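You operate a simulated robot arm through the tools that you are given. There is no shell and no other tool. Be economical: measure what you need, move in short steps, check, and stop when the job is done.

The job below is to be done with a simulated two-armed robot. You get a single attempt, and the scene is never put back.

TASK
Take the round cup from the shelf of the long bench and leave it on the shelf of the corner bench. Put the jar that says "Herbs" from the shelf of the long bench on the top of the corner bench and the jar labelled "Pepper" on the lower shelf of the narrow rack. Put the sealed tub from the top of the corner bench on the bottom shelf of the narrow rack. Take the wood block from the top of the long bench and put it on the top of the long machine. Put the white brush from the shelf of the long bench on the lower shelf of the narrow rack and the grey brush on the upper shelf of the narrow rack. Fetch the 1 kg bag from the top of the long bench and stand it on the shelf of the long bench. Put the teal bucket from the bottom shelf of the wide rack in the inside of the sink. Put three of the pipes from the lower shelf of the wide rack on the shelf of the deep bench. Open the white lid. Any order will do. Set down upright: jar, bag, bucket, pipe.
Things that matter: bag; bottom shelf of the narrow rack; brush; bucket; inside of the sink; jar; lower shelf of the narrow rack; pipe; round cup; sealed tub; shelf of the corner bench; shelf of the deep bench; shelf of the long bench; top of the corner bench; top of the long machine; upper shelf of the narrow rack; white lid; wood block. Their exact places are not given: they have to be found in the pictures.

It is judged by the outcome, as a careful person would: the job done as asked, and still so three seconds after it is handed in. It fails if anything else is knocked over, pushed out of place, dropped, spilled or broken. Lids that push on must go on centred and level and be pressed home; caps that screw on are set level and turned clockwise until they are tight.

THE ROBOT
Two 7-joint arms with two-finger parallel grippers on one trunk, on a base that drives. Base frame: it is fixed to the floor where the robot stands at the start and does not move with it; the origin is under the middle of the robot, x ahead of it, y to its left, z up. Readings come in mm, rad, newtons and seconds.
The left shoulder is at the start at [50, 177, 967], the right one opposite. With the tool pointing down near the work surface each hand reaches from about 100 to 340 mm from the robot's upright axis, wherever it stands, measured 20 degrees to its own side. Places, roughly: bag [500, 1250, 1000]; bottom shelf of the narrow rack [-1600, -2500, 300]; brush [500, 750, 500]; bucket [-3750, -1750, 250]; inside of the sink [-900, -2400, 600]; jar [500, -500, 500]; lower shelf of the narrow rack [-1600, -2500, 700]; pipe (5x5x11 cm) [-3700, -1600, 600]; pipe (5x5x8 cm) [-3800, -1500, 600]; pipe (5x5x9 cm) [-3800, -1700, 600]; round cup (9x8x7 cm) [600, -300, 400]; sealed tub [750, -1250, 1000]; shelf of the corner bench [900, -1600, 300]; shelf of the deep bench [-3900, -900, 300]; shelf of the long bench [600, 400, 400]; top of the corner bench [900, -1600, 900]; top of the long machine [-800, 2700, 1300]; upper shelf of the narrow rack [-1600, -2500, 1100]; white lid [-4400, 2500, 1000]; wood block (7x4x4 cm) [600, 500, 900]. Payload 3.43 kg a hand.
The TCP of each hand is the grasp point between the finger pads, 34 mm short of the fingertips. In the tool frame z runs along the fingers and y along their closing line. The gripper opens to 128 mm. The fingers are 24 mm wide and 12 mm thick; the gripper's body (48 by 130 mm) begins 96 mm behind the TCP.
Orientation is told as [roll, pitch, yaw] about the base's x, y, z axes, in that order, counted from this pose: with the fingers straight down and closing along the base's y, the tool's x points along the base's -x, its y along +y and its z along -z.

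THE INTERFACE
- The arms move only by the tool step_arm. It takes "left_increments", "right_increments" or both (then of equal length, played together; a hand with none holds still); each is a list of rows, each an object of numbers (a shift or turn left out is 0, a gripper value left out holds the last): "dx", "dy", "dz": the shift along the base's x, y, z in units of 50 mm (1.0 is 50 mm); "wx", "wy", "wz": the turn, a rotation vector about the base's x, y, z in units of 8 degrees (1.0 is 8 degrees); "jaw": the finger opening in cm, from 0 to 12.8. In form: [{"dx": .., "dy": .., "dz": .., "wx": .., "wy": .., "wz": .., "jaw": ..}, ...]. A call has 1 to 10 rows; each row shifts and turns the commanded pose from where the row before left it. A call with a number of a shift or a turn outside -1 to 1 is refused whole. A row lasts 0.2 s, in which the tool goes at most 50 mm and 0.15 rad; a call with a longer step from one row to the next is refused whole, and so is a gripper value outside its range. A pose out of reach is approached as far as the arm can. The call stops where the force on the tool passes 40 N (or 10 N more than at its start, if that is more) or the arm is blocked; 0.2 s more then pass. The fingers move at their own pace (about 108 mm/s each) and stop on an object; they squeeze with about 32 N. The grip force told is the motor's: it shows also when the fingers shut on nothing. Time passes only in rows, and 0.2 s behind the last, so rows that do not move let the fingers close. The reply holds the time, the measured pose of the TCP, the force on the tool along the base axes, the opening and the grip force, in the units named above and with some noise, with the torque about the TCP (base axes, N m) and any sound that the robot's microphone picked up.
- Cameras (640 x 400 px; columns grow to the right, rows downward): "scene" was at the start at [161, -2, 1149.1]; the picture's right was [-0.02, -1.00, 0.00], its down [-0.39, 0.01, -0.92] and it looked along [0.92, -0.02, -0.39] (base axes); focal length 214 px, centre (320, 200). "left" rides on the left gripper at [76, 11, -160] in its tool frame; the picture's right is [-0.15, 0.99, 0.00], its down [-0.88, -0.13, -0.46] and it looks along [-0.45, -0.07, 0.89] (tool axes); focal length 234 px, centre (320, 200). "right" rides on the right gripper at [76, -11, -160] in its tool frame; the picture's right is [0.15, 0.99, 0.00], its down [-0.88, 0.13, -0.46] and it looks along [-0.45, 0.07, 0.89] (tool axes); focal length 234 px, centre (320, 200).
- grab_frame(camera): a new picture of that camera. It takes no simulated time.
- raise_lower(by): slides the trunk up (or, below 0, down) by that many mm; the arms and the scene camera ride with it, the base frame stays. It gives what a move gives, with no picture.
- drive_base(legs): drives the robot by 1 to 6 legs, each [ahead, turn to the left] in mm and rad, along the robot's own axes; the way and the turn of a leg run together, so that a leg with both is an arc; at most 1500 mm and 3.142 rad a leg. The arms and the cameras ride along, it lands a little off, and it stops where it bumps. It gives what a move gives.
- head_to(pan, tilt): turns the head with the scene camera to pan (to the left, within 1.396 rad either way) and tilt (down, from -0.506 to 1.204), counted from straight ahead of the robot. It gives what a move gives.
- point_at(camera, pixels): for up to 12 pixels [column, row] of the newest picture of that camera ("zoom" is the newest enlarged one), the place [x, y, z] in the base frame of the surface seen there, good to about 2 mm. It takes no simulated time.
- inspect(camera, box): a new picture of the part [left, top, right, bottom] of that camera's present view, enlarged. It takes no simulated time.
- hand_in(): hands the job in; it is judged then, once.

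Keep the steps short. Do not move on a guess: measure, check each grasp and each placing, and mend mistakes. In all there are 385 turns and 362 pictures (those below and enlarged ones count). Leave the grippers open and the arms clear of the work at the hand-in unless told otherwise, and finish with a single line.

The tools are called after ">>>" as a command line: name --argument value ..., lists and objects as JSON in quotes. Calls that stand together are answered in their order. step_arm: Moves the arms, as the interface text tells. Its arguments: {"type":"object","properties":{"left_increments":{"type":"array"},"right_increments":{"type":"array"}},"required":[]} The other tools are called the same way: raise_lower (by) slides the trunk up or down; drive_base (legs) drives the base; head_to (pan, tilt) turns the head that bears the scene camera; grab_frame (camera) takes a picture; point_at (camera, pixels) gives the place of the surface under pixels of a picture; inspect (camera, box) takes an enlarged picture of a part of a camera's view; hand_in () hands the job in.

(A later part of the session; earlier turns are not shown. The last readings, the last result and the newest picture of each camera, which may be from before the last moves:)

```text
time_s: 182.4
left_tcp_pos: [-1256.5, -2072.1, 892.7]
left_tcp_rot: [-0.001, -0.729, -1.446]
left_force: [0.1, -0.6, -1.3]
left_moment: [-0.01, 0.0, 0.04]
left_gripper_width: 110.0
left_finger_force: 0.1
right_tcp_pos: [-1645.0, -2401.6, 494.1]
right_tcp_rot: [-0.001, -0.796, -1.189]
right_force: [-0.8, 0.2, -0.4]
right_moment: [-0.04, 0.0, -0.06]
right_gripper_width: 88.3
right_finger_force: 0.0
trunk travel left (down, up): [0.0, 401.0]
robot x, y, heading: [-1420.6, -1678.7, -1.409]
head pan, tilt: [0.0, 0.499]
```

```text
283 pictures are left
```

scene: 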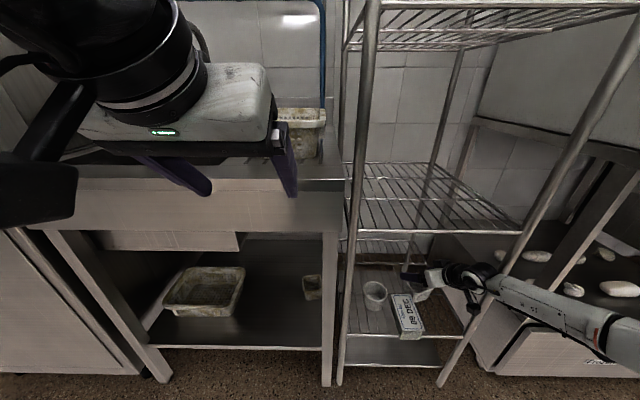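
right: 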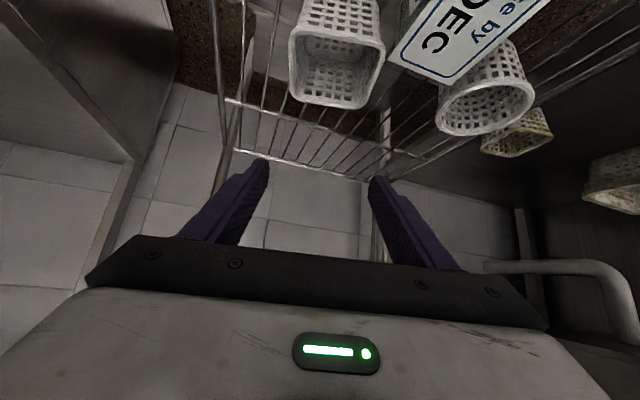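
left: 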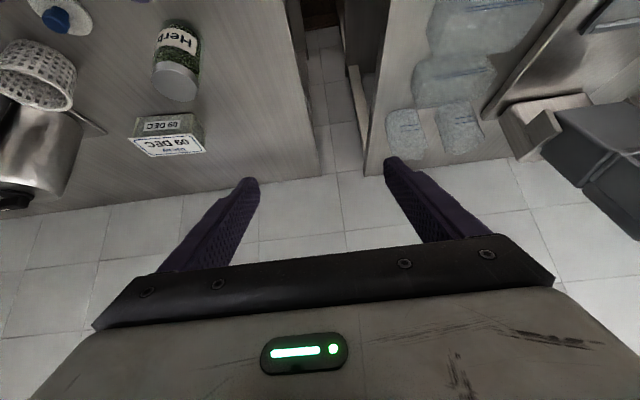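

>>> point_at --camera "right" --pixels '[[292, 40], [302, 95], [362, 105], [382, 50], [392, 60], [440, 80], [440, 120]]'

>>> drive_base --legs '[[-330, 0]]'

>>> inspect --camera "scene" --box '[320, 200, 440, 340]'

```text
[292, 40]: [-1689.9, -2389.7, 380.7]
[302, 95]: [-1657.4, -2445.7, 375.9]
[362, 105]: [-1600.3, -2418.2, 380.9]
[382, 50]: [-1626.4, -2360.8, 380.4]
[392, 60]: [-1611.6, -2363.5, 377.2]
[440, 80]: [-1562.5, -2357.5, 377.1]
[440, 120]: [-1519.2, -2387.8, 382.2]
```

```text
time_s: 184.6
left_tcp_pos: [-1310.5, -1745.1, 892.2]
left_tcp_rot: [-0.001, -0.727, -1.446]
left_force: [-0.1, 0.2, -0.1]
left_moment: [-0.03, 0.01, 0.0]
left_gripper_width: 109.9
left_finger_force: 0.1
right_tcp_pos: [-1700.8, -2074.6, 493.6]
right_tcp_rot: [0.002, -0.797, -1.192]
right_force: [-0.4, -0.5, 0.7]
right_moment: [0.0, 0.04, 0.0]
right_gripper_width: 88.1
right_finger_force: 0.1
trunk travel left (down, up): [0.0, 401.0]
robot x, y, heading: [-1473.6, -1360.3, -1.408]
head pan, tilt: [0.0, 0.499]
```

```text
2.86 times, centred on (380, 270) of scene
```

zoom: 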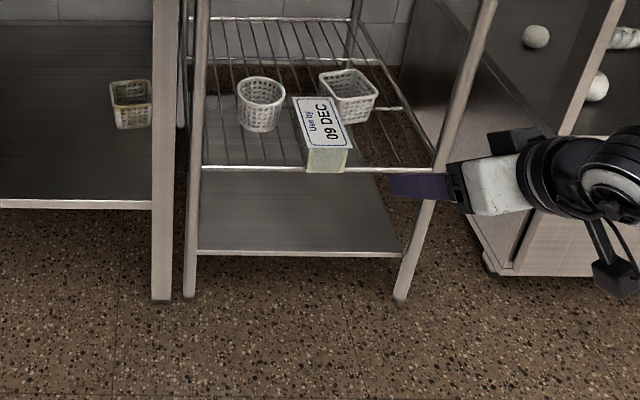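

Basket is within ~12 mm of its old place; tub stands. Next, the wide rack and deep bench area. Raise the trunk and drive west along y≈−1600.

>>> raise_lower --by 400

>>> drive_base --legs '[[150, 0], [0, -1.592], [1300, 0]]'

>>> head_to --pan 0 --tilt 0.45

>>> grab_frame --camera "scene"

```text
time_s: 188.4
left_tcp_pos: [-1310.3, -1745.7, 1292.7]
left_tcp_rot: [-0.001, -0.728, -1.445]
left_force: [-0.7, 0.5, 0.1]
left_moment: [0.02, 0.0, 0.05]
left_gripper_width: 110.0
left_finger_force: 0.1
right_tcp_pos: [-1699.4, -2076.1, 893.1]
right_tcp_rot: [0.001, -0.797, -1.191]
right_force: [0.0, 0.4, 0.4]
right_moment: [0.03, 0.01, -0.01]
right_gripper_width: 88.1
right_finger_force: 0.0
trunk travel left (down, up): [-400.0, 1.0]
robot x, y, heading: [-1471.8, -1360.1, -1.408]
head pan, tilt: [0.0, 0.499]
```

```text
time_s: 199.9
left_tcp_pos: [-3152.7, -1828.7, 1292.8]
left_tcp_rot: [-0.001, -0.728, -3.041]
left_force: [-0.2, -1.1, 0.8]
left_moment: [0.02, 0.02, 0.01]
left_gripper_width: 110.0
left_finger_force: 0.1
right_tcp_pos: [-3471.6, -1431.6, 892.8]
right_tcp_rot: [0.002, -0.796, -2.791]
right_force: [-0.2, 1.0, 0.0]
right_moment: [-0.02, 0.02, 0.02]
right_gripper_width: 87.8
right_finger_force: 0.1
trunk travel left (down, up): [-400.0, 1.0]
robot x, y, heading: [-2762.2, -1677.1, -3.007]
head pan, tilt: [0.0, 0.499]
```

```text
time_s: 200.5
left_tcp_pos: [-3153.1, -1829.1, 1293.3]
left_tcp_rot: [-0.002, -0.726, -3.041]
left_force: [0.0, -1.2, 0.0]
left_moment: [0.02, 0.0, -0.02]
left_gripper_width: 110.2
left_finger_force: 0.0
right_tcp_pos: [-3471.4, -1430.6, 894.3]
right_tcp_rot: [0.002, -0.795, -2.791]
right_force: [-0.8, -0.9, -0.2]
right_moment: [0.02, 0.01, 0.01]
right_gripper_width: 88.0
right_finger_force: 0.0
trunk travel left (down, up): [-400.0, 1.0]
robot x, y, heading: [-2760.8, -1677.0, -3.01]
head pan, tilt: [0.0, 0.45]
```

```text
281 pictures are left
```

scene: 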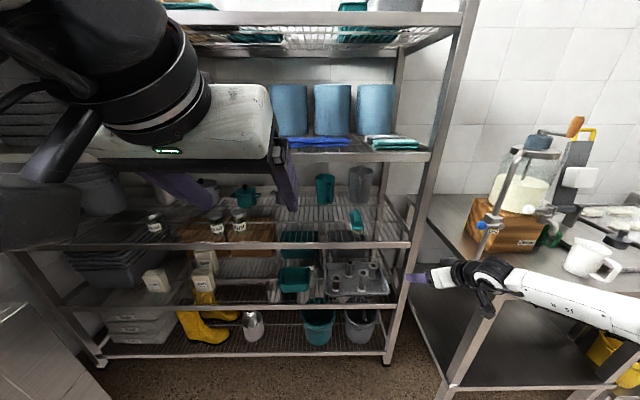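

>>> inspect --camera "scene" --box '[260, 220, 460, 370]'

>>> point_at --camera "zoom" --pixels '[[190, 260], [185, 330], [190, 395], [310, 330], [330, 180], [240, 150], [290, 140], [370, 130], [440, 260], [350, 240], [240, 270], [120, 180]]'

```text
2.67 times, centred on (360, 295) of scene
```

zoom: 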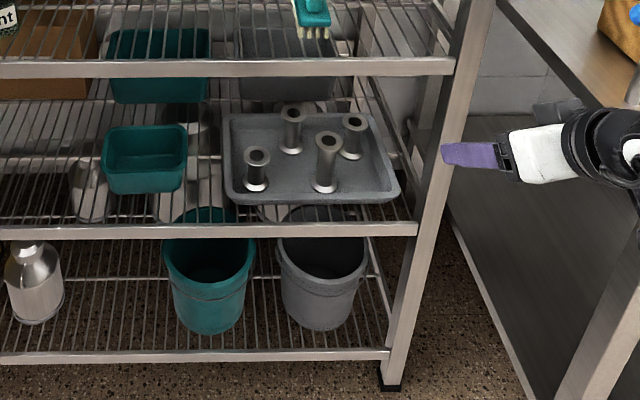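

```text
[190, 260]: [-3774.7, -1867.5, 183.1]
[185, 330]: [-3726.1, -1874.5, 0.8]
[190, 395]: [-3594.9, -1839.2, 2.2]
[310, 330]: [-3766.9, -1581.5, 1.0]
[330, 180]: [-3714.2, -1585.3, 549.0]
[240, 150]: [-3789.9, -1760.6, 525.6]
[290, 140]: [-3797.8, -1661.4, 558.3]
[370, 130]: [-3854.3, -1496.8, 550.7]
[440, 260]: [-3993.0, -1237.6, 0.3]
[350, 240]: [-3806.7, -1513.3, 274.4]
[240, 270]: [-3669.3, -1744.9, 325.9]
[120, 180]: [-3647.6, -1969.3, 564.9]
```

>>> point_at --camera "zoom" --pixels '[[150, 68], [400, 66], [100, 232], [380, 229], [100, 356], [350, 354], [430, 150], [225, 120], [385, 195], [150, 170], [295, 120], [262, 185]]'

```text
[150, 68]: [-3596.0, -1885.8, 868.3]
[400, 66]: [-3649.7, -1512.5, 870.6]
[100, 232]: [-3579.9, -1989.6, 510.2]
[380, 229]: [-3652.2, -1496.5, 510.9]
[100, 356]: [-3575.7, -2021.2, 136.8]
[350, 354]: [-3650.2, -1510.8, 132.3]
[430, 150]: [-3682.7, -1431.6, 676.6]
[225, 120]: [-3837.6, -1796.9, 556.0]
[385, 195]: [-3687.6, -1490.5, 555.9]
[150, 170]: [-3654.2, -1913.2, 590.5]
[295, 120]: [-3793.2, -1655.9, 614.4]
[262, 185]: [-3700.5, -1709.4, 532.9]
```

Shelf edges: z 870, 510, 135; rack faces heading ≈−3.0. Teal bucket and four flanged pipes on a tray are seen. I back off, lower the trunk, and set both hands for the lower shelf.

>>> drive_base --legs '[[-150, 0]]'

>>> raise_lower --by -330

>>> step_arm --right_increments '[{"wz": -0.8, "dz": 0.5}, {"wz": -0.77, "dz": 0.5}, {"dz": 0.8}, {}, {}, {}]' --left_increments '[{"dz": -0.9, "dx": -0.3}, {"dz": -0.9, "dx": -0.3}, {"dz": -0.9, "dx": -0.3}, {"dz": -0.9, "dx": -0.3}, {"dz": -0.9, "dx": -0.3}, {"dz": -0.4, "dx": -0.3}]'

>>> grab_frame --camera "scene"

```text
time_s: 201.9
left_tcp_pos: [-3002.2, -1808.5, 1292.9]
left_tcp_rot: [-0.003, -0.728, -3.043]
left_force: [0.3, 0.1, 0.5]
left_moment: [0.01, 0.0, 0.0]
left_gripper_width: 110.0
left_finger_force: 0.1
right_tcp_pos: [-3321.1, -1411.5, 894.3]
right_tcp_rot: [0.0, -0.795, -2.792]
right_force: [0.1, 0.2, 0.3]
right_moment: [-0.03, -0.02, 0.0]
right_gripper_width: 88.0
right_finger_force: 0.2
trunk travel left (down, up): [-400.0, 1.0]
robot x, y, heading: [-2610.8, -1657.8, -3.013]
head pan, tilt: [0.0, 0.45]
```

```text
time_s: 205.2
left_tcp_pos: [-3003.5, -1810.3, 962.7]
left_tcp_rot: [0.0, -0.728, -3.043]
left_force: [0.8, 0.5, -0.2]
left_moment: [-0.02, -0.01, 0.03]
left_gripper_width: 109.8
left_finger_force: 0.0
right_tcp_pos: [-3321.4, -1412.1, 564.0]
right_tcp_rot: [0.002, -0.795, -2.792]
right_force: [0.1, 0.1, 0.1]
right_moment: [0.0, 0.04, 0.0]
right_gripper_width: 87.9
right_finger_force: 0.1
trunk travel left (down, up): [-70.0, 331.0]
robot x, y, heading: [-2611.7, -1657.0, -3.008]
head pan, tilt: [0.0, 0.45]
```

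```text
time_s: 206.6
left_tcp_pos: [-3094.9, -1808.8, 716.2]
left_tcp_rot: [-0.003, -0.728, -3.043]
left_force: [-0.2, 0.1, -0.3]
left_moment: [-0.01, 0.0, -0.01]
left_gripper_width: 110.1
left_finger_force: 0.1
right_tcp_pos: [-3322.3, -1410.7, 653.6]
right_tcp_rot: [0.003, -0.798, -3.01]
right_force: [-0.7, -0.3, 0.5]
right_moment: [0.03, -0.01, 0.0]
right_gripper_width: 88.3
right_finger_force: 0.0
trunk travel left (down, up): [-70.0, 331.0]
robot x, y, heading: [-2611.0, -1657.4, -3.011]
head pan, tilt: [0.0, 0.45]
```

```text
279 pictures are left
```

scene: 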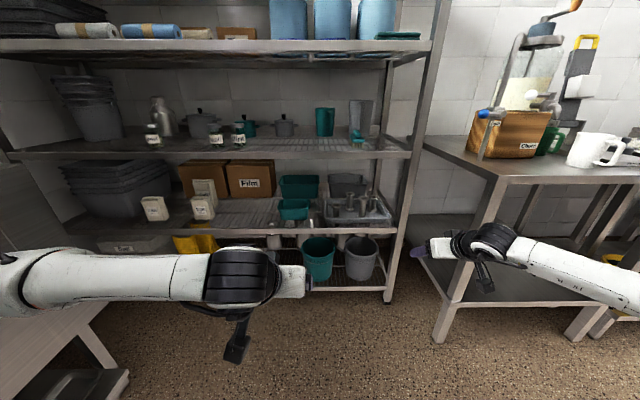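

>>> inspect --camera "scene" --box '[270, 165, 400, 246]'

>>> inspect --camera "scene" --box '[310, 175, 395, 228]'

>>> point_at --camera "zoom" --pixels '[[190, 190], [175, 245], [190, 215], [310, 140], [308, 100], [405, 190], [400, 130], [465, 165], [465, 110], [320, 310], [200, 300], [500, 300]]'

```text
4.92 times, centred on (335, 206) of scene
```

zoom: 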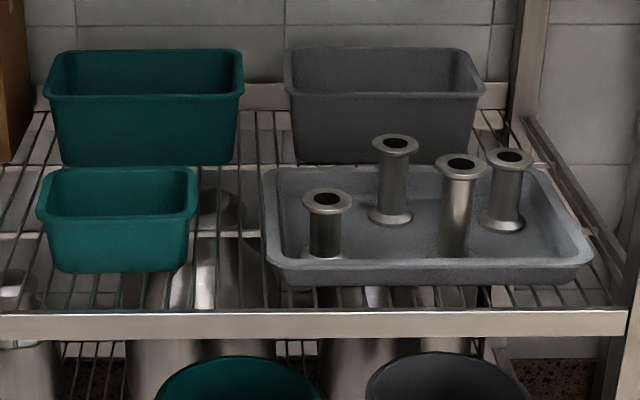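

```text
7.53 times, centred on (352, 202) of scene
```

zoom: 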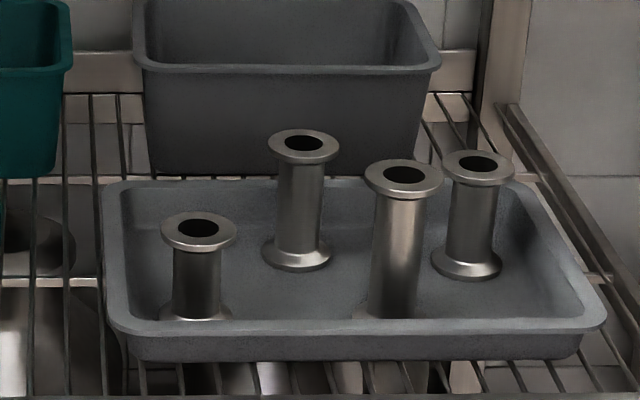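

```text
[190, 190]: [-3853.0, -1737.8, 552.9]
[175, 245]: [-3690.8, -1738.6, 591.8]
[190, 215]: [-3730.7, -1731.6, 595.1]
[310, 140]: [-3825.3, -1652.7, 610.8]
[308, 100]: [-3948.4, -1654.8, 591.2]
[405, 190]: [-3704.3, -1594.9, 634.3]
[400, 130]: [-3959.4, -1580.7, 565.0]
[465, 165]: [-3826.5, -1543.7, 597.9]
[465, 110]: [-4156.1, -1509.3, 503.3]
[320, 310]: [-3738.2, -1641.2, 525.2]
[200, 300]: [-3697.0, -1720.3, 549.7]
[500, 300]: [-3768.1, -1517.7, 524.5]
```

Pipes: A≈(-3711,-1727, top 595), B≈(-3815,-1657,611), C≈(-3722,-1596,634), D≈(-3825,-1540,600); tray floor 525. Right hand takes C: flatten its pitch to ~68° and set z 597, y in line.

>>> step_arm --right_increments '[{"wx": -0.1, "wy": 0.74, "dz": -0.3}, {"wx": -0.1, "wy": 0.74, "dz": -0.3}, {"wx": -0.1, "wy": 0.74, "dz": -0.3}, {"wx": -0.1, "wy": 0.74, "dz": -0.2}, {"jaw": 8}, {}]'

>>> drive_base --legs '[[250, 0]]'

>>> grab_frame --camera "scene"

>>> grab_frame --camera "right"

```text
time_s: 207.9
left_tcp_pos: [-3094.6, -1808.1, 715.9]
left_tcp_rot: [-0.002, -0.729, -3.042]
left_force: [-0.3, -0.1, -0.4]
left_moment: [0.02, 0.04, -0.01]
left_gripper_width: 110.0
left_finger_force: 0.1
right_tcp_pos: [-3325.8, -1440.6, 624.2]
right_tcp_rot: [0.002, -1.091, -2.958]
right_force: [0.0, 0.2, 0.8]
right_moment: [0.04, -0.02, -0.02]
right_gripper_width: 80.0
right_finger_force: 0.2
right hand out of reach, approached as far as the arm can: row 3, 4
trunk travel left (down, up): [-70.0, 331.0]
robot x, y, heading: [-2611.4, -1655.2, -3.006]
head pan, tilt: [0.0, 0.45]
```

```text
time_s: 209.8
left_tcp_pos: [-3340.1, -1841.7, 716.2]
left_tcp_rot: [-0.002, -0.727, -3.043]
left_force: [-0.3, -1.0, 0.6]
left_moment: [0.02, 0.0, 0.01]
left_gripper_width: 109.9
left_finger_force: 0.0
right_tcp_pos: [-3572.5, -1475.1, 623.2]
right_tcp_rot: [-0.001, -1.09, -2.959]
right_force: [-0.5, -0.4, 0.2]
right_moment: [-0.01, 0.01, 0.01]
right_gripper_width: 80.1
right_finger_force: 0.1
trunk travel left (down, up): [-70.0, 331.0]
robot x, y, heading: [-2855.5, -1691.3, -3.006]
head pan, tilt: [0.0, 0.45]
```

```text
276 pictures are left
```

scene: 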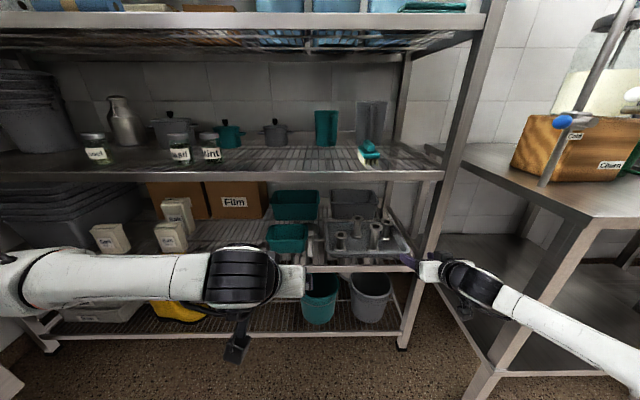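

```text
275 pictures are left
```

right: 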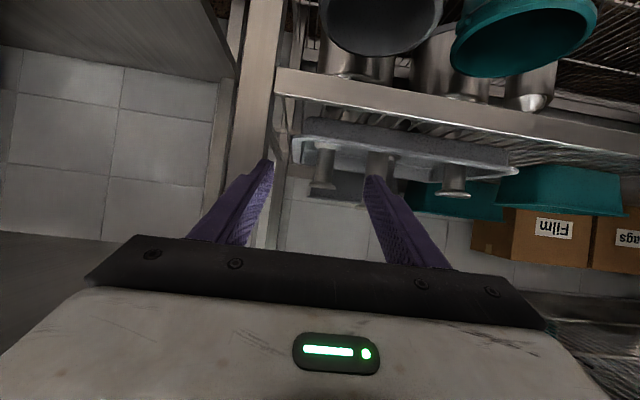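

Shift the hand 120 mm to line with C, then drive 140 mm.

>>> step_arm --right_increments '[{"dy": -0.8, "dx": 0.05}, {"dy": -0.8, "dx": 0.05}, {"dy": -0.8, "dx": 0.05}, {"dz": -0.5}, {}]'

>>> grab_frame --camera "right"

>>> point_at --camera "right" --pixels '[[320, 150], [260, 160], [380, 165], [320, 200]]'

```text
time_s: 211.0
left_tcp_pos: [-3340.2, -1843.4, 716.1]
left_tcp_rot: [-0.001, -0.728, -3.042]
left_force: [-0.7, -0.4, 1.1]
left_moment: [-0.02, -0.05, 0.02]
left_gripper_width: 109.8
left_finger_force: 0.1
right_tcp_pos: [-3568.2, -1487.5, 596.2]
right_tcp_rot: [0.003, -1.091, -2.957]
right_force: [-0.8, 0.5, -0.7]
right_moment: [0.04, -0.01, 0.05]
right_gripper_width: 80.2
right_finger_force: 0.2
right hand out of reach, approached as far as the arm can: row 1, 2, 3, 4
trunk travel left (down, up): [-70.0, 331.0]
robot x, y, heading: [-2858.0, -1688.7, -3.012]
head pan, tilt: [0.0, 0.45]
```

```text
274 pictures are left
```

right: 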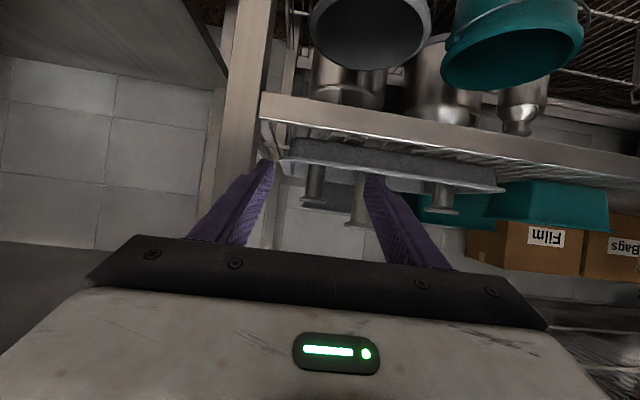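

```text
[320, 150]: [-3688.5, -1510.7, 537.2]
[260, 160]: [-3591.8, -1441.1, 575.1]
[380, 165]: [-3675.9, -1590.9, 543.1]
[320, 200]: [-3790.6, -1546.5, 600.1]
```

The right hand is at its inner limit here, so shift the whole robot ~105 mm to its left.

>>> drive_base --legs '[[-260, 0], [0, 0.4], [270, 0], [0, -0.4]]'

>>> grab_frame --camera "right"

>>> inspect --camera "scene" --box '[310, 190, 450, 330]'

```text
time_s: 216.7
left_tcp_pos: [-3310.7, -1948.8, 716.5]
left_tcp_rot: [-0.003, -0.728, -3.035]
left_force: [-0.6, -1.1, -0.4]
left_moment: [0.01, 0.04, 0.0]
left_gripper_width: 109.9
left_finger_force: 0.0
right_tcp_pos: [-3544.4, -1595.6, 596.4]
right_tcp_rot: [0.004, -1.093, -2.95]
right_force: [0.5, 0.4, 0.1]
right_moment: [0.0, 0.0, 0.05]
right_gripper_width: 80.4
right_finger_force: 0.1
trunk travel left (down, up): [-70.0, 331.0]
robot x, y, heading: [-2826.1, -1789.4, -2.998]
head pan, tilt: [0.0, 0.45]
```

```text
273 pictures are left
```

right: 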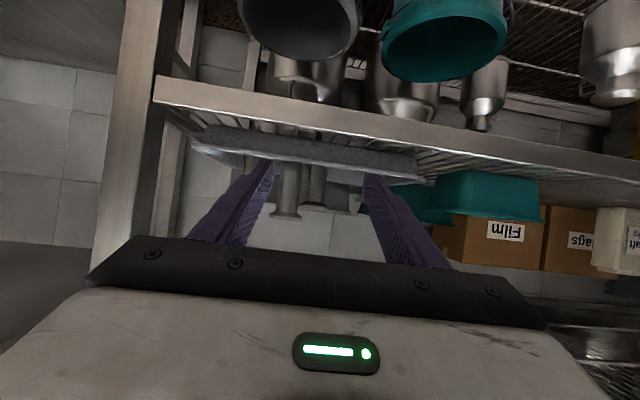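

```text
2.86 times, centred on (380, 260) of scene
```

zoom: 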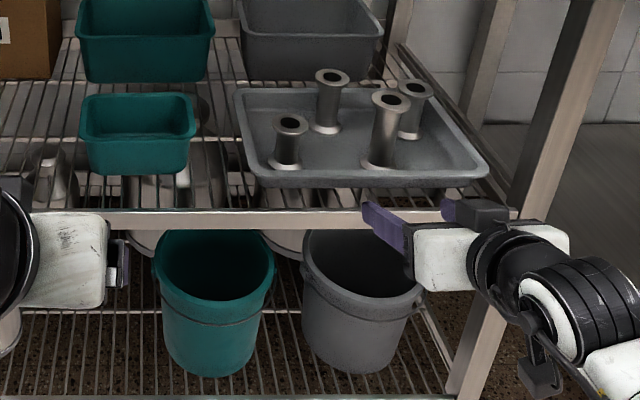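

>>> point_at --camera "zoom" --pixels '[[385, 140], [378, 150], [393, 150], [390, 108], [372, 160], [288, 150], [327, 110], [412, 120], [290, 130], [330, 80], [415, 95], [240, 300]]'

```text
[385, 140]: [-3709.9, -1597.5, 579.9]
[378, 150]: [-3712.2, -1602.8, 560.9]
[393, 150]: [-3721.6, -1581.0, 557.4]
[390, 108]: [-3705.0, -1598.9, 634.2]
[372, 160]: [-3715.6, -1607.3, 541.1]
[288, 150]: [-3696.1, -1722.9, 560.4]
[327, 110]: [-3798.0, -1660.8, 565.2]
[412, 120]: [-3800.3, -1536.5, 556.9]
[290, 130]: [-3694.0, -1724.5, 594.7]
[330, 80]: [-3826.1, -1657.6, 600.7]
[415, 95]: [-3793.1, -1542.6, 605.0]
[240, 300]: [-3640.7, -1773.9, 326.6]
```

C axis ≈ (-3726,-1595). Shift +26 mm in y, drive 110, look.

>>> step_arm --right_increments '[{"dy": 0.52}, {}]'

>>> drive_base --legs '[[110, 0]]'

>>> grab_frame --camera "right"

```text
time_s: 217.3
left_tcp_pos: [-3311.4, -1950.0, 716.2]
left_tcp_rot: [-0.001, -0.726, -3.034]
left_force: [0.5, 1.0, 0.1]
left_moment: [0.02, 0.01, 0.02]
left_gripper_width: 109.8
left_finger_force: 0.0
right_tcp_pos: [-3543.6, -1570.5, 595.4]
right_tcp_rot: [0.005, -1.093, -2.95]
right_force: [0.5, -0.4, 0.3]
right_moment: [0.04, -0.02, -0.02]
right_gripper_width: 80.0
right_finger_force: 0.0
trunk travel left (down, up): [-70.0, 331.0]
robot x, y, heading: [-2829.8, -1795.9, -2.995]
head pan, tilt: [0.0, 0.45]
```

```text
time_s: 218.5
left_tcp_pos: [-3419.8, -1966.1, 716.5]
left_tcp_rot: [-0.001, -0.727, -3.033]
left_force: [0.7, 0.8, 0.2]
left_moment: [-0.02, -0.03, 0.02]
left_gripper_width: 110.1
left_finger_force: 0.1
right_tcp_pos: [-3652.7, -1586.0, 596.5]
right_tcp_rot: [0.003, -1.093, -2.948]
right_force: [1.1, 0.5, 0.5]
right_moment: [-0.01, -0.01, -0.02]
right_gripper_width: 80.0
right_finger_force: 0.1
trunk travel left (down, up): [-70.0, 331.0]
robot x, y, heading: [-2939.0, -1809.2, -2.995]
head pan, tilt: [0.0, 0.45]
```

```text
271 pictures are left
```

right: 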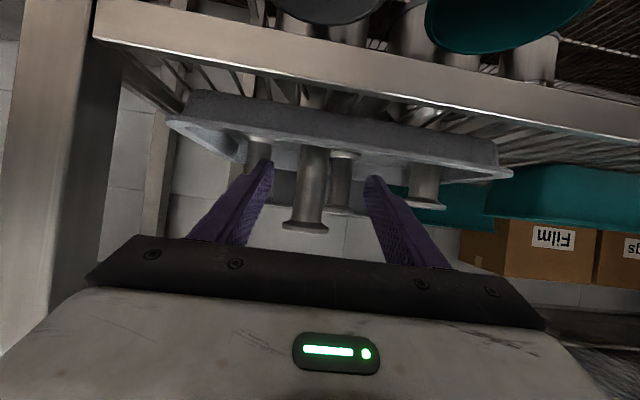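

C is between the fingers. Drive 72 mm and close.

>>> drive_base --legs '[[72, 0]]'

>>> step_arm --right_increments '[{"jaw": 2}, {"jaw": 2}, {"jaw": 2}, {"jaw": 2}]'

>>> grab_frame --camera "right"

```text
time_s: 219.6
left_tcp_pos: [-3489.6, -1976.0, 716.6]
left_tcp_rot: [-0.002, -0.728, -3.032]
left_force: [1.4, 0.4, 0.8]
left_moment: [0.02, -0.04, -0.01]
left_gripper_width: 110.0
left_finger_force: 0.0
right_tcp_pos: [-3722.6, -1597.7, 597.0]
right_tcp_rot: [0.006, -1.093, -2.946]
right_force: [-0.1, 0.1, -0.1]
right_moment: [0.0, -0.02, 0.04]
right_gripper_width: 80.2
right_finger_force: 0.1
trunk travel left (down, up): [-70.0, 331.0]
robot x, y, heading: [-3010.7, -1818.9, -2.997]
head pan, tilt: [0.0, 0.45]
```

```text
time_s: 220.6
left_tcp_pos: [-3491.0, -1977.4, 716.1]
left_tcp_rot: [0.0, -0.729, -3.031]
left_force: [0.3, -0.3, -0.2]
left_moment: [0.0, -0.01, 0.0]
left_gripper_width: 109.9
left_finger_force: 0.2
right_tcp_pos: [-3722.4, -1597.5, 596.5]
right_tcp_rot: [0.001, -1.093, -2.946]
right_force: [-1.0, 1.0, 0.9]
right_moment: [0.11, 0.01, 0.03]
right_gripper_width: 30.8
right_finger_force: 32.5
trunk travel left (down, up): [-70.0, 331.0]
robot x, y, heading: [-3005.3, -1818.8, -3.002]
head pan, tilt: [0.0, 0.45]
```

```text
270 pictures are left
```

right: 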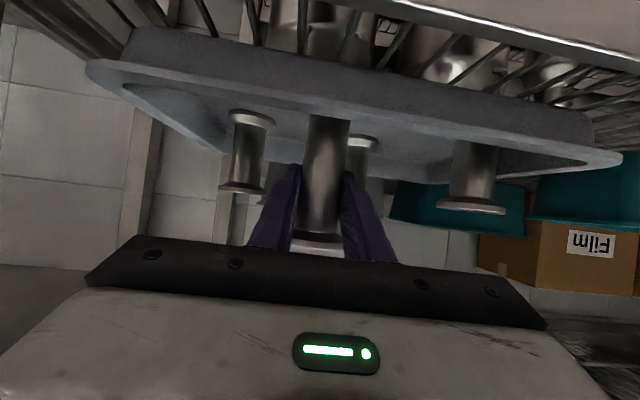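

Gripped. Lift 60 mm, back out 350 mm, and look at the deep bench.

>>> step_arm --right_increments '[{"dz": 0.6}, {"dz": 0.6}, {}]'

>>> drive_base --legs '[[-400, 0]]'

>>> head_to --pan -0.6 --tilt 0.5

>>> grab_frame --camera "scene"

>>> grab_frame --camera "right"

```text
time_s: 221.4
left_tcp_pos: [-3490.7, -1977.3, 716.6]
left_tcp_rot: [-0.001, -0.729, -3.032]
left_force: [0.4, 0.1, 0.2]
left_moment: [-0.04, -0.01, -0.02]
left_gripper_width: 110.2
left_finger_force: 0.0
right_tcp_pos: [-3724.4, -1598.0, 656.5]
right_tcp_rot: [0.002, -1.09, -2.946]
right_force: [-0.6, 0.5, -1.3]
right_moment: [-0.03, 0.01, -0.01]
right_gripper_width: 30.9
right_finger_force: 31.8
trunk travel left (down, up): [-70.0, 331.0]
robot x, y, heading: [-3005.3, -1817.9, -2.994]
head pan, tilt: [0.0, 0.45]
```

```text
time_s: 223.9
left_tcp_pos: [-3091.3, -1919.1, 714.9]
left_tcp_rot: [-0.002, -0.725, -3.029]
left_force: [0.0, -0.1, 0.1]
left_moment: [-0.05, -0.03, 0.03]
left_gripper_width: 109.9
left_finger_force: 0.2
right_tcp_pos: [-3325.6, -1539.6, 656.4]
right_tcp_rot: [0.003, -1.091, -2.945]
right_force: [-0.1, -0.3, -2.2]
right_moment: [-0.03, 0.03, 0.02]
right_gripper_width: 31.1
right_finger_force: 32.0
trunk travel left (down, up): [-70.0, 331.0]
robot x, y, heading: [-2608.1, -1761.3, -2.994]
head pan, tilt: [0.0, 0.45]
```

```text
time_s: 224.9
left_tcp_pos: [-3091.5, -1920.2, 716.3]
left_tcp_rot: [0.0, -0.727, -3.03]
left_force: [-1.2, 0.3, 0.4]
left_moment: [0.0, -0.03, -0.02]
left_gripper_width: 110.0
left_finger_force: 0.1
right_tcp_pos: [-3326.6, -1540.6, 657.2]
right_tcp_rot: [0.005, -1.092, -2.946]
right_force: [0.3, 0.3, -2.3]
right_moment: [-0.02, -0.02, 0.06]
right_gripper_width: 31.0
right_finger_force: 31.9
trunk travel left (down, up): [-70.0, 331.0]
robot x, y, heading: [-2611.1, -1760.6, -2.995]
head pan, tilt: [-0.6, 0.499]
```

```text
269 pictures are left
```

scene: 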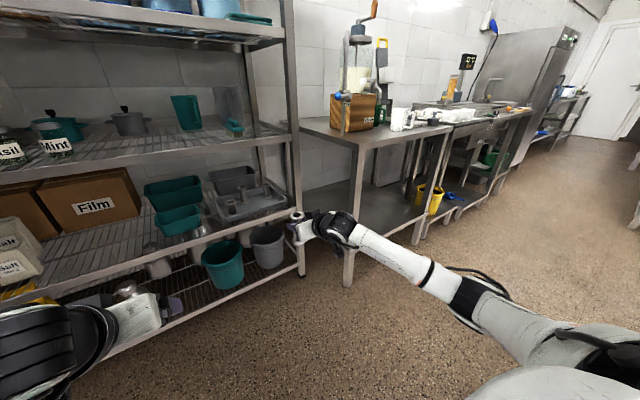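

```text
268 pictures are left
```

right: 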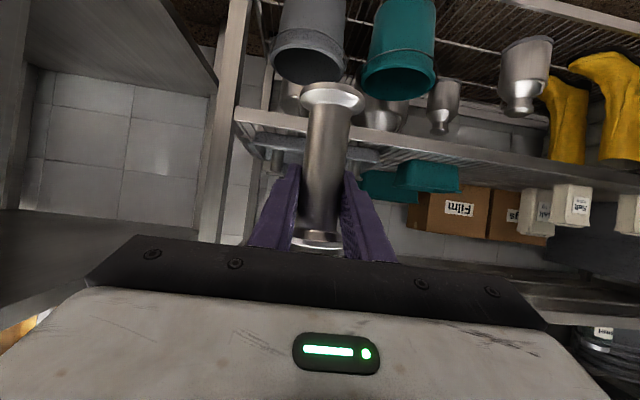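

>>> inspect --camera "scene" --box '[280, 110, 460, 290]'

>>> point_at --camera "scene" --pixels '[[370, 142], [310, 133], [440, 128], [348, 275], [418, 235], [370, 210], [395, 205], [385, 218], [345, 200], [440, 200], [358, 150], [447, 138]]'

```text
2.22 times, centred on (370, 200) of scene
```

zoom: 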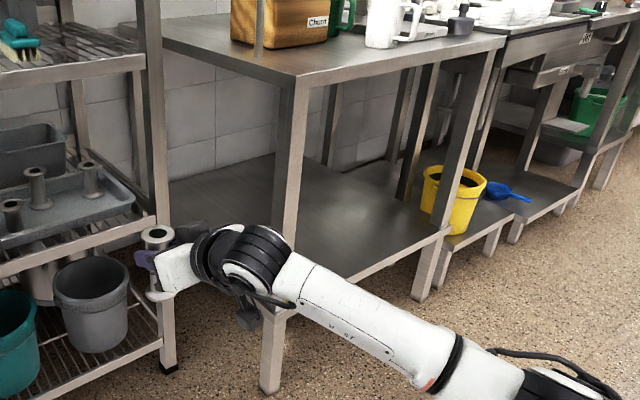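

```text
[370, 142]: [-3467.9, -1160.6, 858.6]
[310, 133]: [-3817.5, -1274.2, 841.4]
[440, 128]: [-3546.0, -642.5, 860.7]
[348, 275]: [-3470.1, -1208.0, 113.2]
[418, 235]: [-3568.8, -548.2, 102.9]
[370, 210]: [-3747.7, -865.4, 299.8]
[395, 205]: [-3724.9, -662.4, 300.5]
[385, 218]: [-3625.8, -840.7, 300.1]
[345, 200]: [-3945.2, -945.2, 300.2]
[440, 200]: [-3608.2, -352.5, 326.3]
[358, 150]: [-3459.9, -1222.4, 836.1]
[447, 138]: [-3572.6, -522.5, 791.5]
```

Deep bench shelf z 300 is empty; edge from (-3470,-1208) to (-3568,-548). Check the space to my right before moving there.

>>> head_to --pan -1.39 --tilt 0.5

>>> grab_frame --camera "scene"

>>> point_at --camera "scene" --pixels '[[300, 150], [400, 100], [450, 130], [500, 150], [550, 150], [600, 150], [630, 180], [350, 200]]'

```text
time_s: 226.0
left_tcp_pos: [-3090.8, -1919.1, 715.7]
left_tcp_rot: [-0.001, -0.726, -3.029]
left_force: [-0.5, -0.3, -0.6]
left_moment: [0.01, 0.03, -0.01]
left_gripper_width: 110.1
left_finger_force: 0.0
right_tcp_pos: [-3325.3, -1539.5, 656.1]
right_tcp_rot: [0.004, -1.09, -2.944]
right_force: [-0.7, 0.0, -2.3]
right_moment: [0.0, 0.0, -0.01]
right_gripper_width: 31.1
right_finger_force: 32.2
trunk travel left (down, up): [-70.0, 331.0]
robot x, y, heading: [-2611.9, -1758.7, -2.996]
head pan, tilt: [-1.389, 0.499]
```

```text
266 pictures are left
```

scene: 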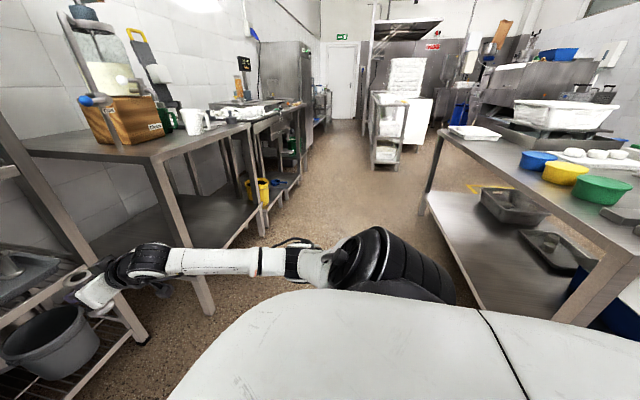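

```text
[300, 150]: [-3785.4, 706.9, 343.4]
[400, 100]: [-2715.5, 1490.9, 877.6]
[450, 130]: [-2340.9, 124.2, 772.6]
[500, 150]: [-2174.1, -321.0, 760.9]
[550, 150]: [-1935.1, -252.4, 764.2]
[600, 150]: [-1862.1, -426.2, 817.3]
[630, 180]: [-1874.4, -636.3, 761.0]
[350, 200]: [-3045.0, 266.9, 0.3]
```

Clear. Turn right, drive 690 mm, turn back left to face the deep bench.

>>> drive_base --legs '[[0, -1.585], [690, 0], [0, 1.58]]'

>>> raise_lower --by -70

>>> head_to --pan -0.1 --tilt 0.5

>>> grab_frame --camera "scene"

```text
time_s: 232.2
left_tcp_pos: [-2800.8, -932.1, 716.7]
left_tcp_rot: [-0.007, -0.731, 1.658]
left_force: [0.3, 0.1, -0.3]
left_moment: [-0.02, 0.0, 0.0]
left_gripper_width: 110.1
left_finger_force: 0.0
right_tcp_pos: [-2404.8, -719.4, 633.4]
right_tcp_rot: [-0.017, -1.045, 1.74]
right_force: [0.6, 0.4, -2.2]
right_moment: [0.0, -0.02, -0.03]
right_gripper_width: 30.6
right_finger_force: 31.7
trunk travel left (down, up): [-70.0, 331.0]
robot x, y, heading: [-2653.5, -1413.9, 1.681]
head pan, tilt: [-1.389, 0.499]
stopped in leg 2: the robot was blocked; the commanded pose is now the measured one
```

```text
time_s: 233.3
left_tcp_pos: [-2800.8, -931.5, 648.7]
left_tcp_rot: [-0.01, -0.731, 1.658]
left_force: [0.3, -0.9, 0.9]
left_moment: [0.04, 0.0, -0.03]
left_gripper_width: 110.1
left_finger_force: 0.0
right_tcp_pos: [-2405.4, -719.9, 564.2]
right_tcp_rot: [-0.023, -1.048, 1.743]
right_force: [0.1, 0.0, -1.3]
right_moment: [0.0, 0.01, -0.01]
right_gripper_width: 30.6
right_finger_force: 31.8
trunk travel left (down, up): [0.0, 401.0]
robot x, y, heading: [-2655.3, -1417.3, 1.681]
head pan, tilt: [-1.389, 0.499]
```

```text
time_s: 234.7
left_tcp_pos: [-2799.4, -931.9, 647.8]
left_tcp_rot: [-0.013, -0.733, 1.66]
left_force: [0.5, 0.0, 0.3]
left_moment: [-0.02, 0.0, -0.02]
left_gripper_width: 110.1
left_finger_force: 0.1
right_tcp_pos: [-2405.5, -720.6, 563.9]
right_tcp_rot: [-0.019, -1.047, 1.744]
right_force: [-0.5, -0.1, -2.0]
right_moment: [-0.02, -0.03, -0.02]
right_gripper_width: 30.6
right_finger_force: 32.1
trunk travel left (down, up): [0.0, 401.0]
robot x, y, heading: [-2652.9, -1415.5, 1.68]
head pan, tilt: [-0.099, 0.499]
```

```text
265 pictures are left
```

scene: 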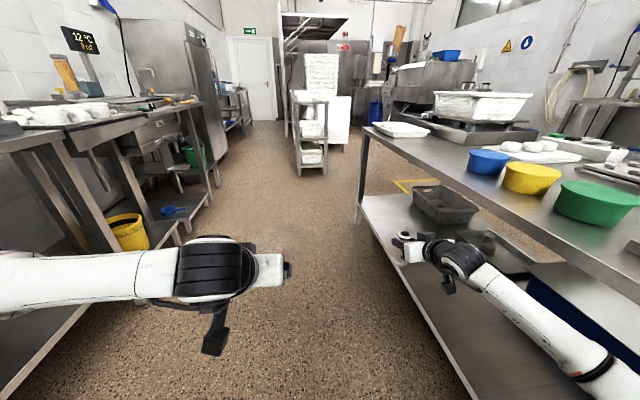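

The right forearm bumped the island's edge (it lies further west than I judged). Pipe still held. Reverse straight out 330 mm and look again.

>>> drive_base --legs '[[-340, 0]]'

>>> head_to --pan -0.5 --tilt 0.5

>>> grab_frame --camera "scene"

>>> point_at --camera "scene" --pixels '[[220, 135], [300, 190], [360, 235], [420, 270], [300, 280], [400, 360], [340, 230], [250, 160]]'

```text
time_s: 236.9
left_tcp_pos: [-2761.8, -1266.9, 645.2]
left_tcp_rot: [0.0, -0.725, 1.653]
left_force: [-0.5, -0.7, 0.2]
left_moment: [-0.05, 0.0, 0.0]
left_gripper_width: 109.9
left_finger_force: 0.0
right_tcp_pos: [-2364.9, -1054.0, 556.8]
right_tcp_rot: [-0.003, -1.041, 1.728]
right_force: [-0.2, -0.7, -2.5]
right_moment: [0.04, -0.04, 0.02]
right_gripper_width: 30.5
right_finger_force: 32.1
trunk travel left (down, up): [0.0, 401.0]
robot x, y, heading: [-2618.9, -1753.8, 1.688]
head pan, tilt: [-0.099, 0.499]
```

```text
time_s: 237.8
left_tcp_pos: [-2762.0, -1266.7, 645.6]
left_tcp_rot: [0.0, -0.726, 1.653]
left_force: [-0.8, 0.0, 0.4]
left_moment: [-0.02, 0.01, -0.03]
left_gripper_width: 110.2
left_finger_force: 0.3
right_tcp_pos: [-2365.7, -1054.4, 557.8]
right_tcp_rot: [-0.003, -1.042, 1.729]
right_force: [0.1, -0.8, -1.6]
right_moment: [-0.04, 0.04, -0.01]
right_gripper_width: 30.4
right_finger_force: 31.5
trunk travel left (down, up): [0.0, 401.0]
robot x, y, heading: [-2615.8, -1747.9, 1.681]
head pan, tilt: [-0.499, 0.499]
```

```text
264 pictures are left
```

scene: 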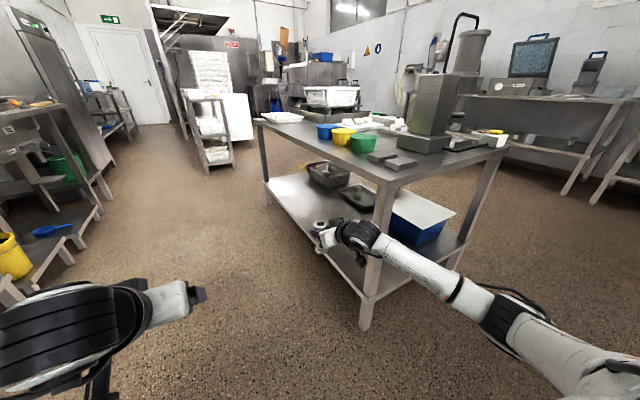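

```text
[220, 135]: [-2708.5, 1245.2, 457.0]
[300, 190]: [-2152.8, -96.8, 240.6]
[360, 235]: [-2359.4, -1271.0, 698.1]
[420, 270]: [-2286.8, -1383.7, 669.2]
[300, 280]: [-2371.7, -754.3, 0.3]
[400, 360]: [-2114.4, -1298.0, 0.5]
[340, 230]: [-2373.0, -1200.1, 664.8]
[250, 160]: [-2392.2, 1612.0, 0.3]
```

Island corner seen near (-2300,-1080). Go further west: turn left 0.15, drive 632, then turn to face the deep bench.

>>> drive_base --legs '[[0, 0.16], [632, 0]]'

>>> drive_base --legs '[[0, 1.443]]'

>>> head_to --pan -0.1 --tilt 0.5

>>> grab_frame --camera "scene"

```text
time_s: 242.0
left_tcp_pos: [-3004.3, -684.5, 645.7]
left_tcp_rot: [-0.001, -0.726, 1.808]
left_force: [0.4, 0.5, 0.7]
left_moment: [0.01, 0.02, 0.0]
left_gripper_width: 109.9
left_finger_force: 0.0
right_tcp_pos: [-2646.4, -413.2, 556.9]
right_tcp_rot: [-0.003, -1.041, 1.886]
right_force: [-0.6, -0.4, -2.0]
right_moment: [-0.01, 0.0, -0.01]
right_gripper_width: 30.5
right_finger_force: 31.9
trunk travel left (down, up): [0.0, 401.0]
robot x, y, heading: [-2783.1, -1141.4, 1.839]
head pan, tilt: [-0.499, 0.499]
```

```text
time_s: 245.9
left_tcp_pos: [-3269.4, -1297.3, 646.1]
left_tcp_rot: [0.0, -0.726, -3.038]
left_force: [1.0, 0.2, -0.1]
left_moment: [-0.01, 0.01, -0.01]
left_gripper_width: 110.2
left_finger_force: 0.1
right_tcp_pos: [-3490.7, -906.8, 557.2]
right_tcp_rot: [-0.002, -1.042, -2.961]
right_force: [0.6, -1.1, -2.5]
right_moment: [0.0, 0.01, -0.02]
right_gripper_width: 30.6
right_finger_force: 32.1
trunk travel left (down, up): [0.0, 401.0]
robot x, y, heading: [-2785.4, -1142.0, -3.005]
head pan, tilt: [-0.499, 0.499]
```

```text
time_s: 246.8
left_tcp_pos: [-3268.7, -1295.9, 646.1]
left_tcp_rot: [0.001, -0.727, -3.038]
left_force: [-0.5, 0.2, -0.1]
left_moment: [-0.02, 0.02, -0.02]
left_gripper_width: 110.1
left_finger_force: 0.0
right_tcp_pos: [-3490.5, -907.0, 557.7]
right_tcp_rot: [0.0, -1.04, -2.959]
right_force: [0.0, 0.1, -1.7]
right_moment: [0.0, -0.04, 0.01]
right_gripper_width: 30.3
right_finger_force: 32.3
trunk travel left (down, up): [0.0, 401.0]
robot x, y, heading: [-2784.8, -1142.3, -3.001]
head pan, tilt: [-0.099, 0.499]
```

```text
263 pictures are left
```

scene: 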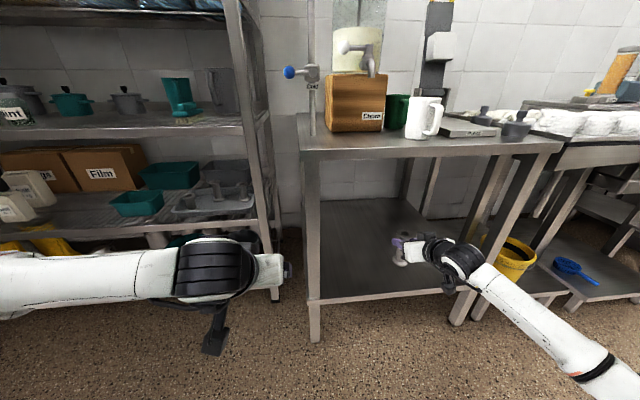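

In front of the deep bench. Correct the 3° pitch change from the bump, drive 120 mm in, and lower toward the shelf.

>>> drive_base --legs '[[120, 0]]'

>>> step_arm --right_increments '[{"wx": -0.05, "wy": 0.355, "dz": -0.5}, {"dz": -0.9}, {"dz": -0.9}, {"dz": -0.9}, {}]'

>>> grab_frame --camera "right"

>>> grab_frame --camera "scene"

```text
time_s: 248.1
left_tcp_pos: [-3387.5, -1312.5, 646.9]
left_tcp_rot: [0.001, -0.726, -3.036]
left_force: [0.3, 0.5, -0.4]
left_moment: [0.0, 0.01, 0.03]
left_gripper_width: 110.1
left_finger_force: 0.0
right_tcp_pos: [-3609.2, -922.4, 557.2]
right_tcp_rot: [-0.002, -1.043, -2.96]
right_force: [-0.2, 1.1, -2.5]
right_moment: [0.02, -0.01, -0.03]
right_gripper_width: 30.5
right_finger_force: 32.4
trunk travel left (down, up): [0.0, 401.0]
robot x, y, heading: [-2903.8, -1160.7, -3.007]
head pan, tilt: [-0.099, 0.499]
```

```text
time_s: 249.2
left_tcp_pos: [-3388.1, -1311.9, 645.6]
left_tcp_rot: [0.001, -0.727, -3.036]
left_force: [-0.5, 0.4, 0.3]
left_moment: [0.02, 0.0, -0.01]
left_gripper_width: 109.9
left_finger_force: 0.0
right_tcp_pos: [-3608.1, -922.1, 396.6]
right_tcp_rot: [-0.009, -1.093, -2.956]
right_force: [0.0, -0.6, -2.4]
right_moment: [0.01, 0.03, 0.01]
right_gripper_width: 30.2
right_finger_force: 32.3
trunk travel left (down, up): [0.0, 401.0]
robot x, y, heading: [-2904.3, -1158.3, -3.004]
head pan, tilt: [-0.099, 0.499]
```

```text
262 pictures are left
```

right: 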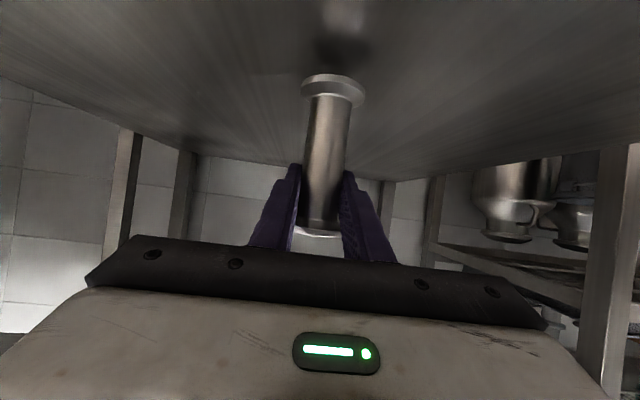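

```text
261 pictures are left
```

scene: 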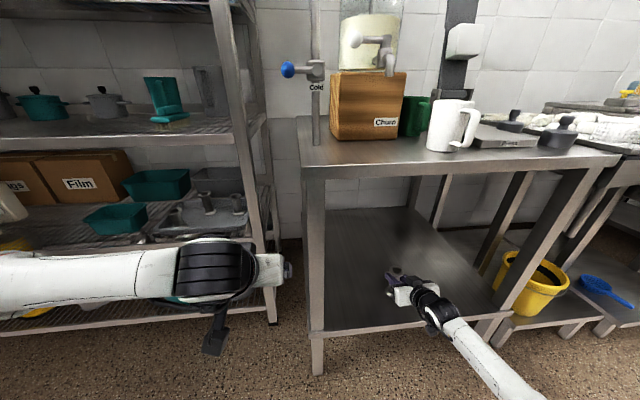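

Lower the last 25 mm to contact.

>>> step_arm --right_increments '[{"dz": -0.36}, {"dz": -0.08}, {"dz": -0.06}, {"dz": -0.06}, {}]'

```text
time_s: 250.4
left_tcp_pos: [-3386.7, -1312.8, 647.8]
left_tcp_rot: [-0.003, -0.731, -3.035]
left_force: [0.3, -0.2, -0.6]
left_moment: [0.02, -0.02, -0.01]
left_gripper_width: 110.1
left_finger_force: 0.1
right_tcp_pos: [-3612.6, -922.9, 378.8]
right_tcp_rot: [-0.01, -1.109, -2.953]
right_force: [-2.0, 1.8, 22.6]
right_moment: [-0.14, 0.24, -0.05]
right_gripper_width: 30.6
right_finger_force: 32.3
trunk travel left (down, up): [0.0, 401.0]
robot x, y, heading: [-2904.9, -1158.5, -3.008]
head pan, tilt: [-0.099, 0.499]
```

Contact at 379 (22 N). Ease up 7 mm, then open and withdraw backwards along the fingers.

>>> step_arm --right_increments '[{"dz": 0.14}, {}, {"jaw": 5}, {"jaw": 7}, {}, {"dx": 0.6, "dy": 0.1, "dz": 0.1}, {"dx": 0.6, "dy": 0.1, "dz": 0.1}, {"dx": 0.6, "dy": 0.1, "dz": 0.1}, {}]'

>>> grab_frame --camera "right"

```text
time_s: 252.4
left_tcp_pos: [-3387.5, -1312.1, 645.1]
left_tcp_rot: [-0.001, -0.726, -3.037]
left_force: [-0.2, -0.3, -0.6]
left_moment: [0.01, 0.01, 0.03]
left_gripper_width: 110.0
left_finger_force: 0.0
right_tcp_pos: [-3520.3, -907.4, 391.9]
right_tcp_rot: [-0.007, -1.092, -2.957]
right_force: [0.0, -0.2, 0.6]
right_moment: [0.04, 0.01, 0.0]
right_gripper_width: 70.0
right_finger_force: 0.1
trunk travel left (down, up): [0.0, 401.0]
robot x, y, heading: [-2907.3, -1158.1, -3.006]
head pan, tilt: [-0.099, 0.499]
```

```text
260 pictures are left
```

right: 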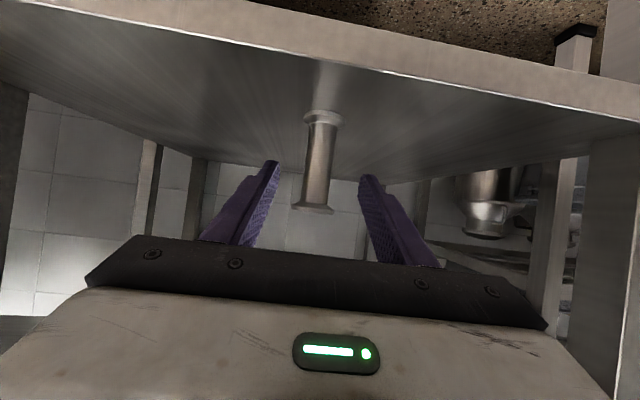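

Pipe stands upright. Back out and go back to the rack for pipe D (same manoeuvre reversed).

>>> drive_base --legs '[[-130, 0], [0, -1.739], [-567, 0], [0, 1.739]]'

>>> step_arm --right_increments '[{"dz": 0.9}, {"dz": 0.9}, {"dz": 0.9}, {"dz": 0.9}, {"dz": 0.7}, {"dx": -0.9}, {"dx": -0.9}, {"dx": -0.9}, {"dx": -0.3}, {"jaw": 7}]'

>>> grab_frame --camera "scene"

>>> grab_frame --camera "right"

```text
time_s: 265.0
left_tcp_pos: [-3279.1, -1857.7, 645.2]
left_tcp_rot: [-0.003, -0.726, -3.04]
left_force: [-1.0, 0.6, 0.6]
left_moment: [0.0, 0.0, 0.0]
left_gripper_width: 110.0
left_finger_force: 0.1
right_tcp_pos: [-3408.4, -1453.4, 391.5]
right_tcp_rot: [-0.008, -1.092, -2.96]
right_force: [0.2, -0.1, -0.1]
right_moment: [0.03, -0.01, 0.0]
right_gripper_width: 70.1
right_finger_force: 0.0
trunk travel left (down, up): [0.0, 401.0]
robot x, y, heading: [-2790.0, -1706.6, -3.01]
head pan, tilt: [-0.099, 0.499]
```

```text
time_s: 267.2
left_tcp_pos: [-3278.3, -1859.3, 645.7]
left_tcp_rot: [0.001, -0.726, -3.041]
left_force: [0.7, -0.5, 0.1]
left_moment: [0.0, 0.01, 0.02]
left_gripper_width: 110.2
left_finger_force: 0.1
right_tcp_pos: [-3558.1, -1451.9, 607.3]
right_tcp_rot: [-0.006, -1.095, -2.96]
right_force: [0.0, -0.4, 0.0]
right_moment: [-0.02, -0.03, -0.01]
right_gripper_width: 69.9
right_finger_force: 0.0
trunk travel left (down, up): [0.0, 401.0]
robot x, y, heading: [-2794.0, -1706.5, -3.011]
head pan, tilt: [-0.099, 0.499]
```

```text
259 pictures are left
```

scene: 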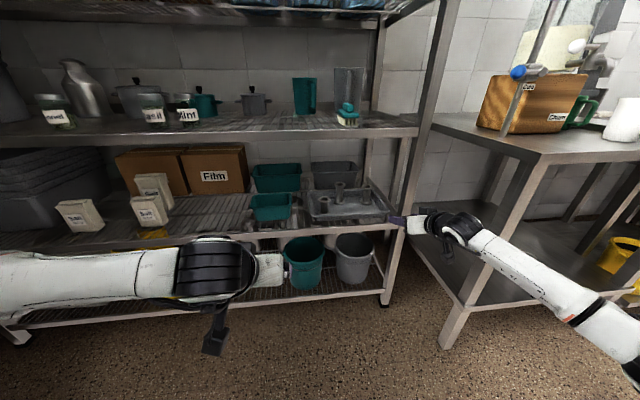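

```text
258 pictures are left
```

right: 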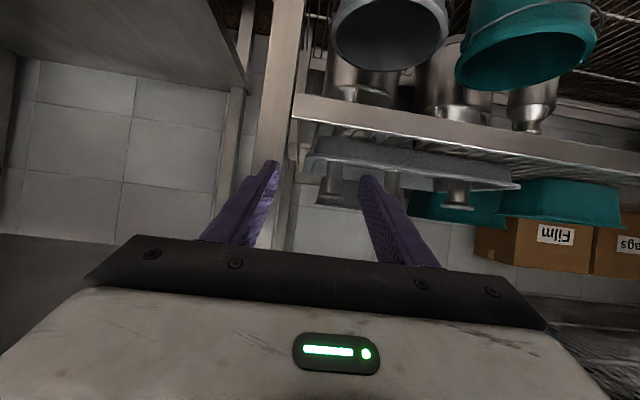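

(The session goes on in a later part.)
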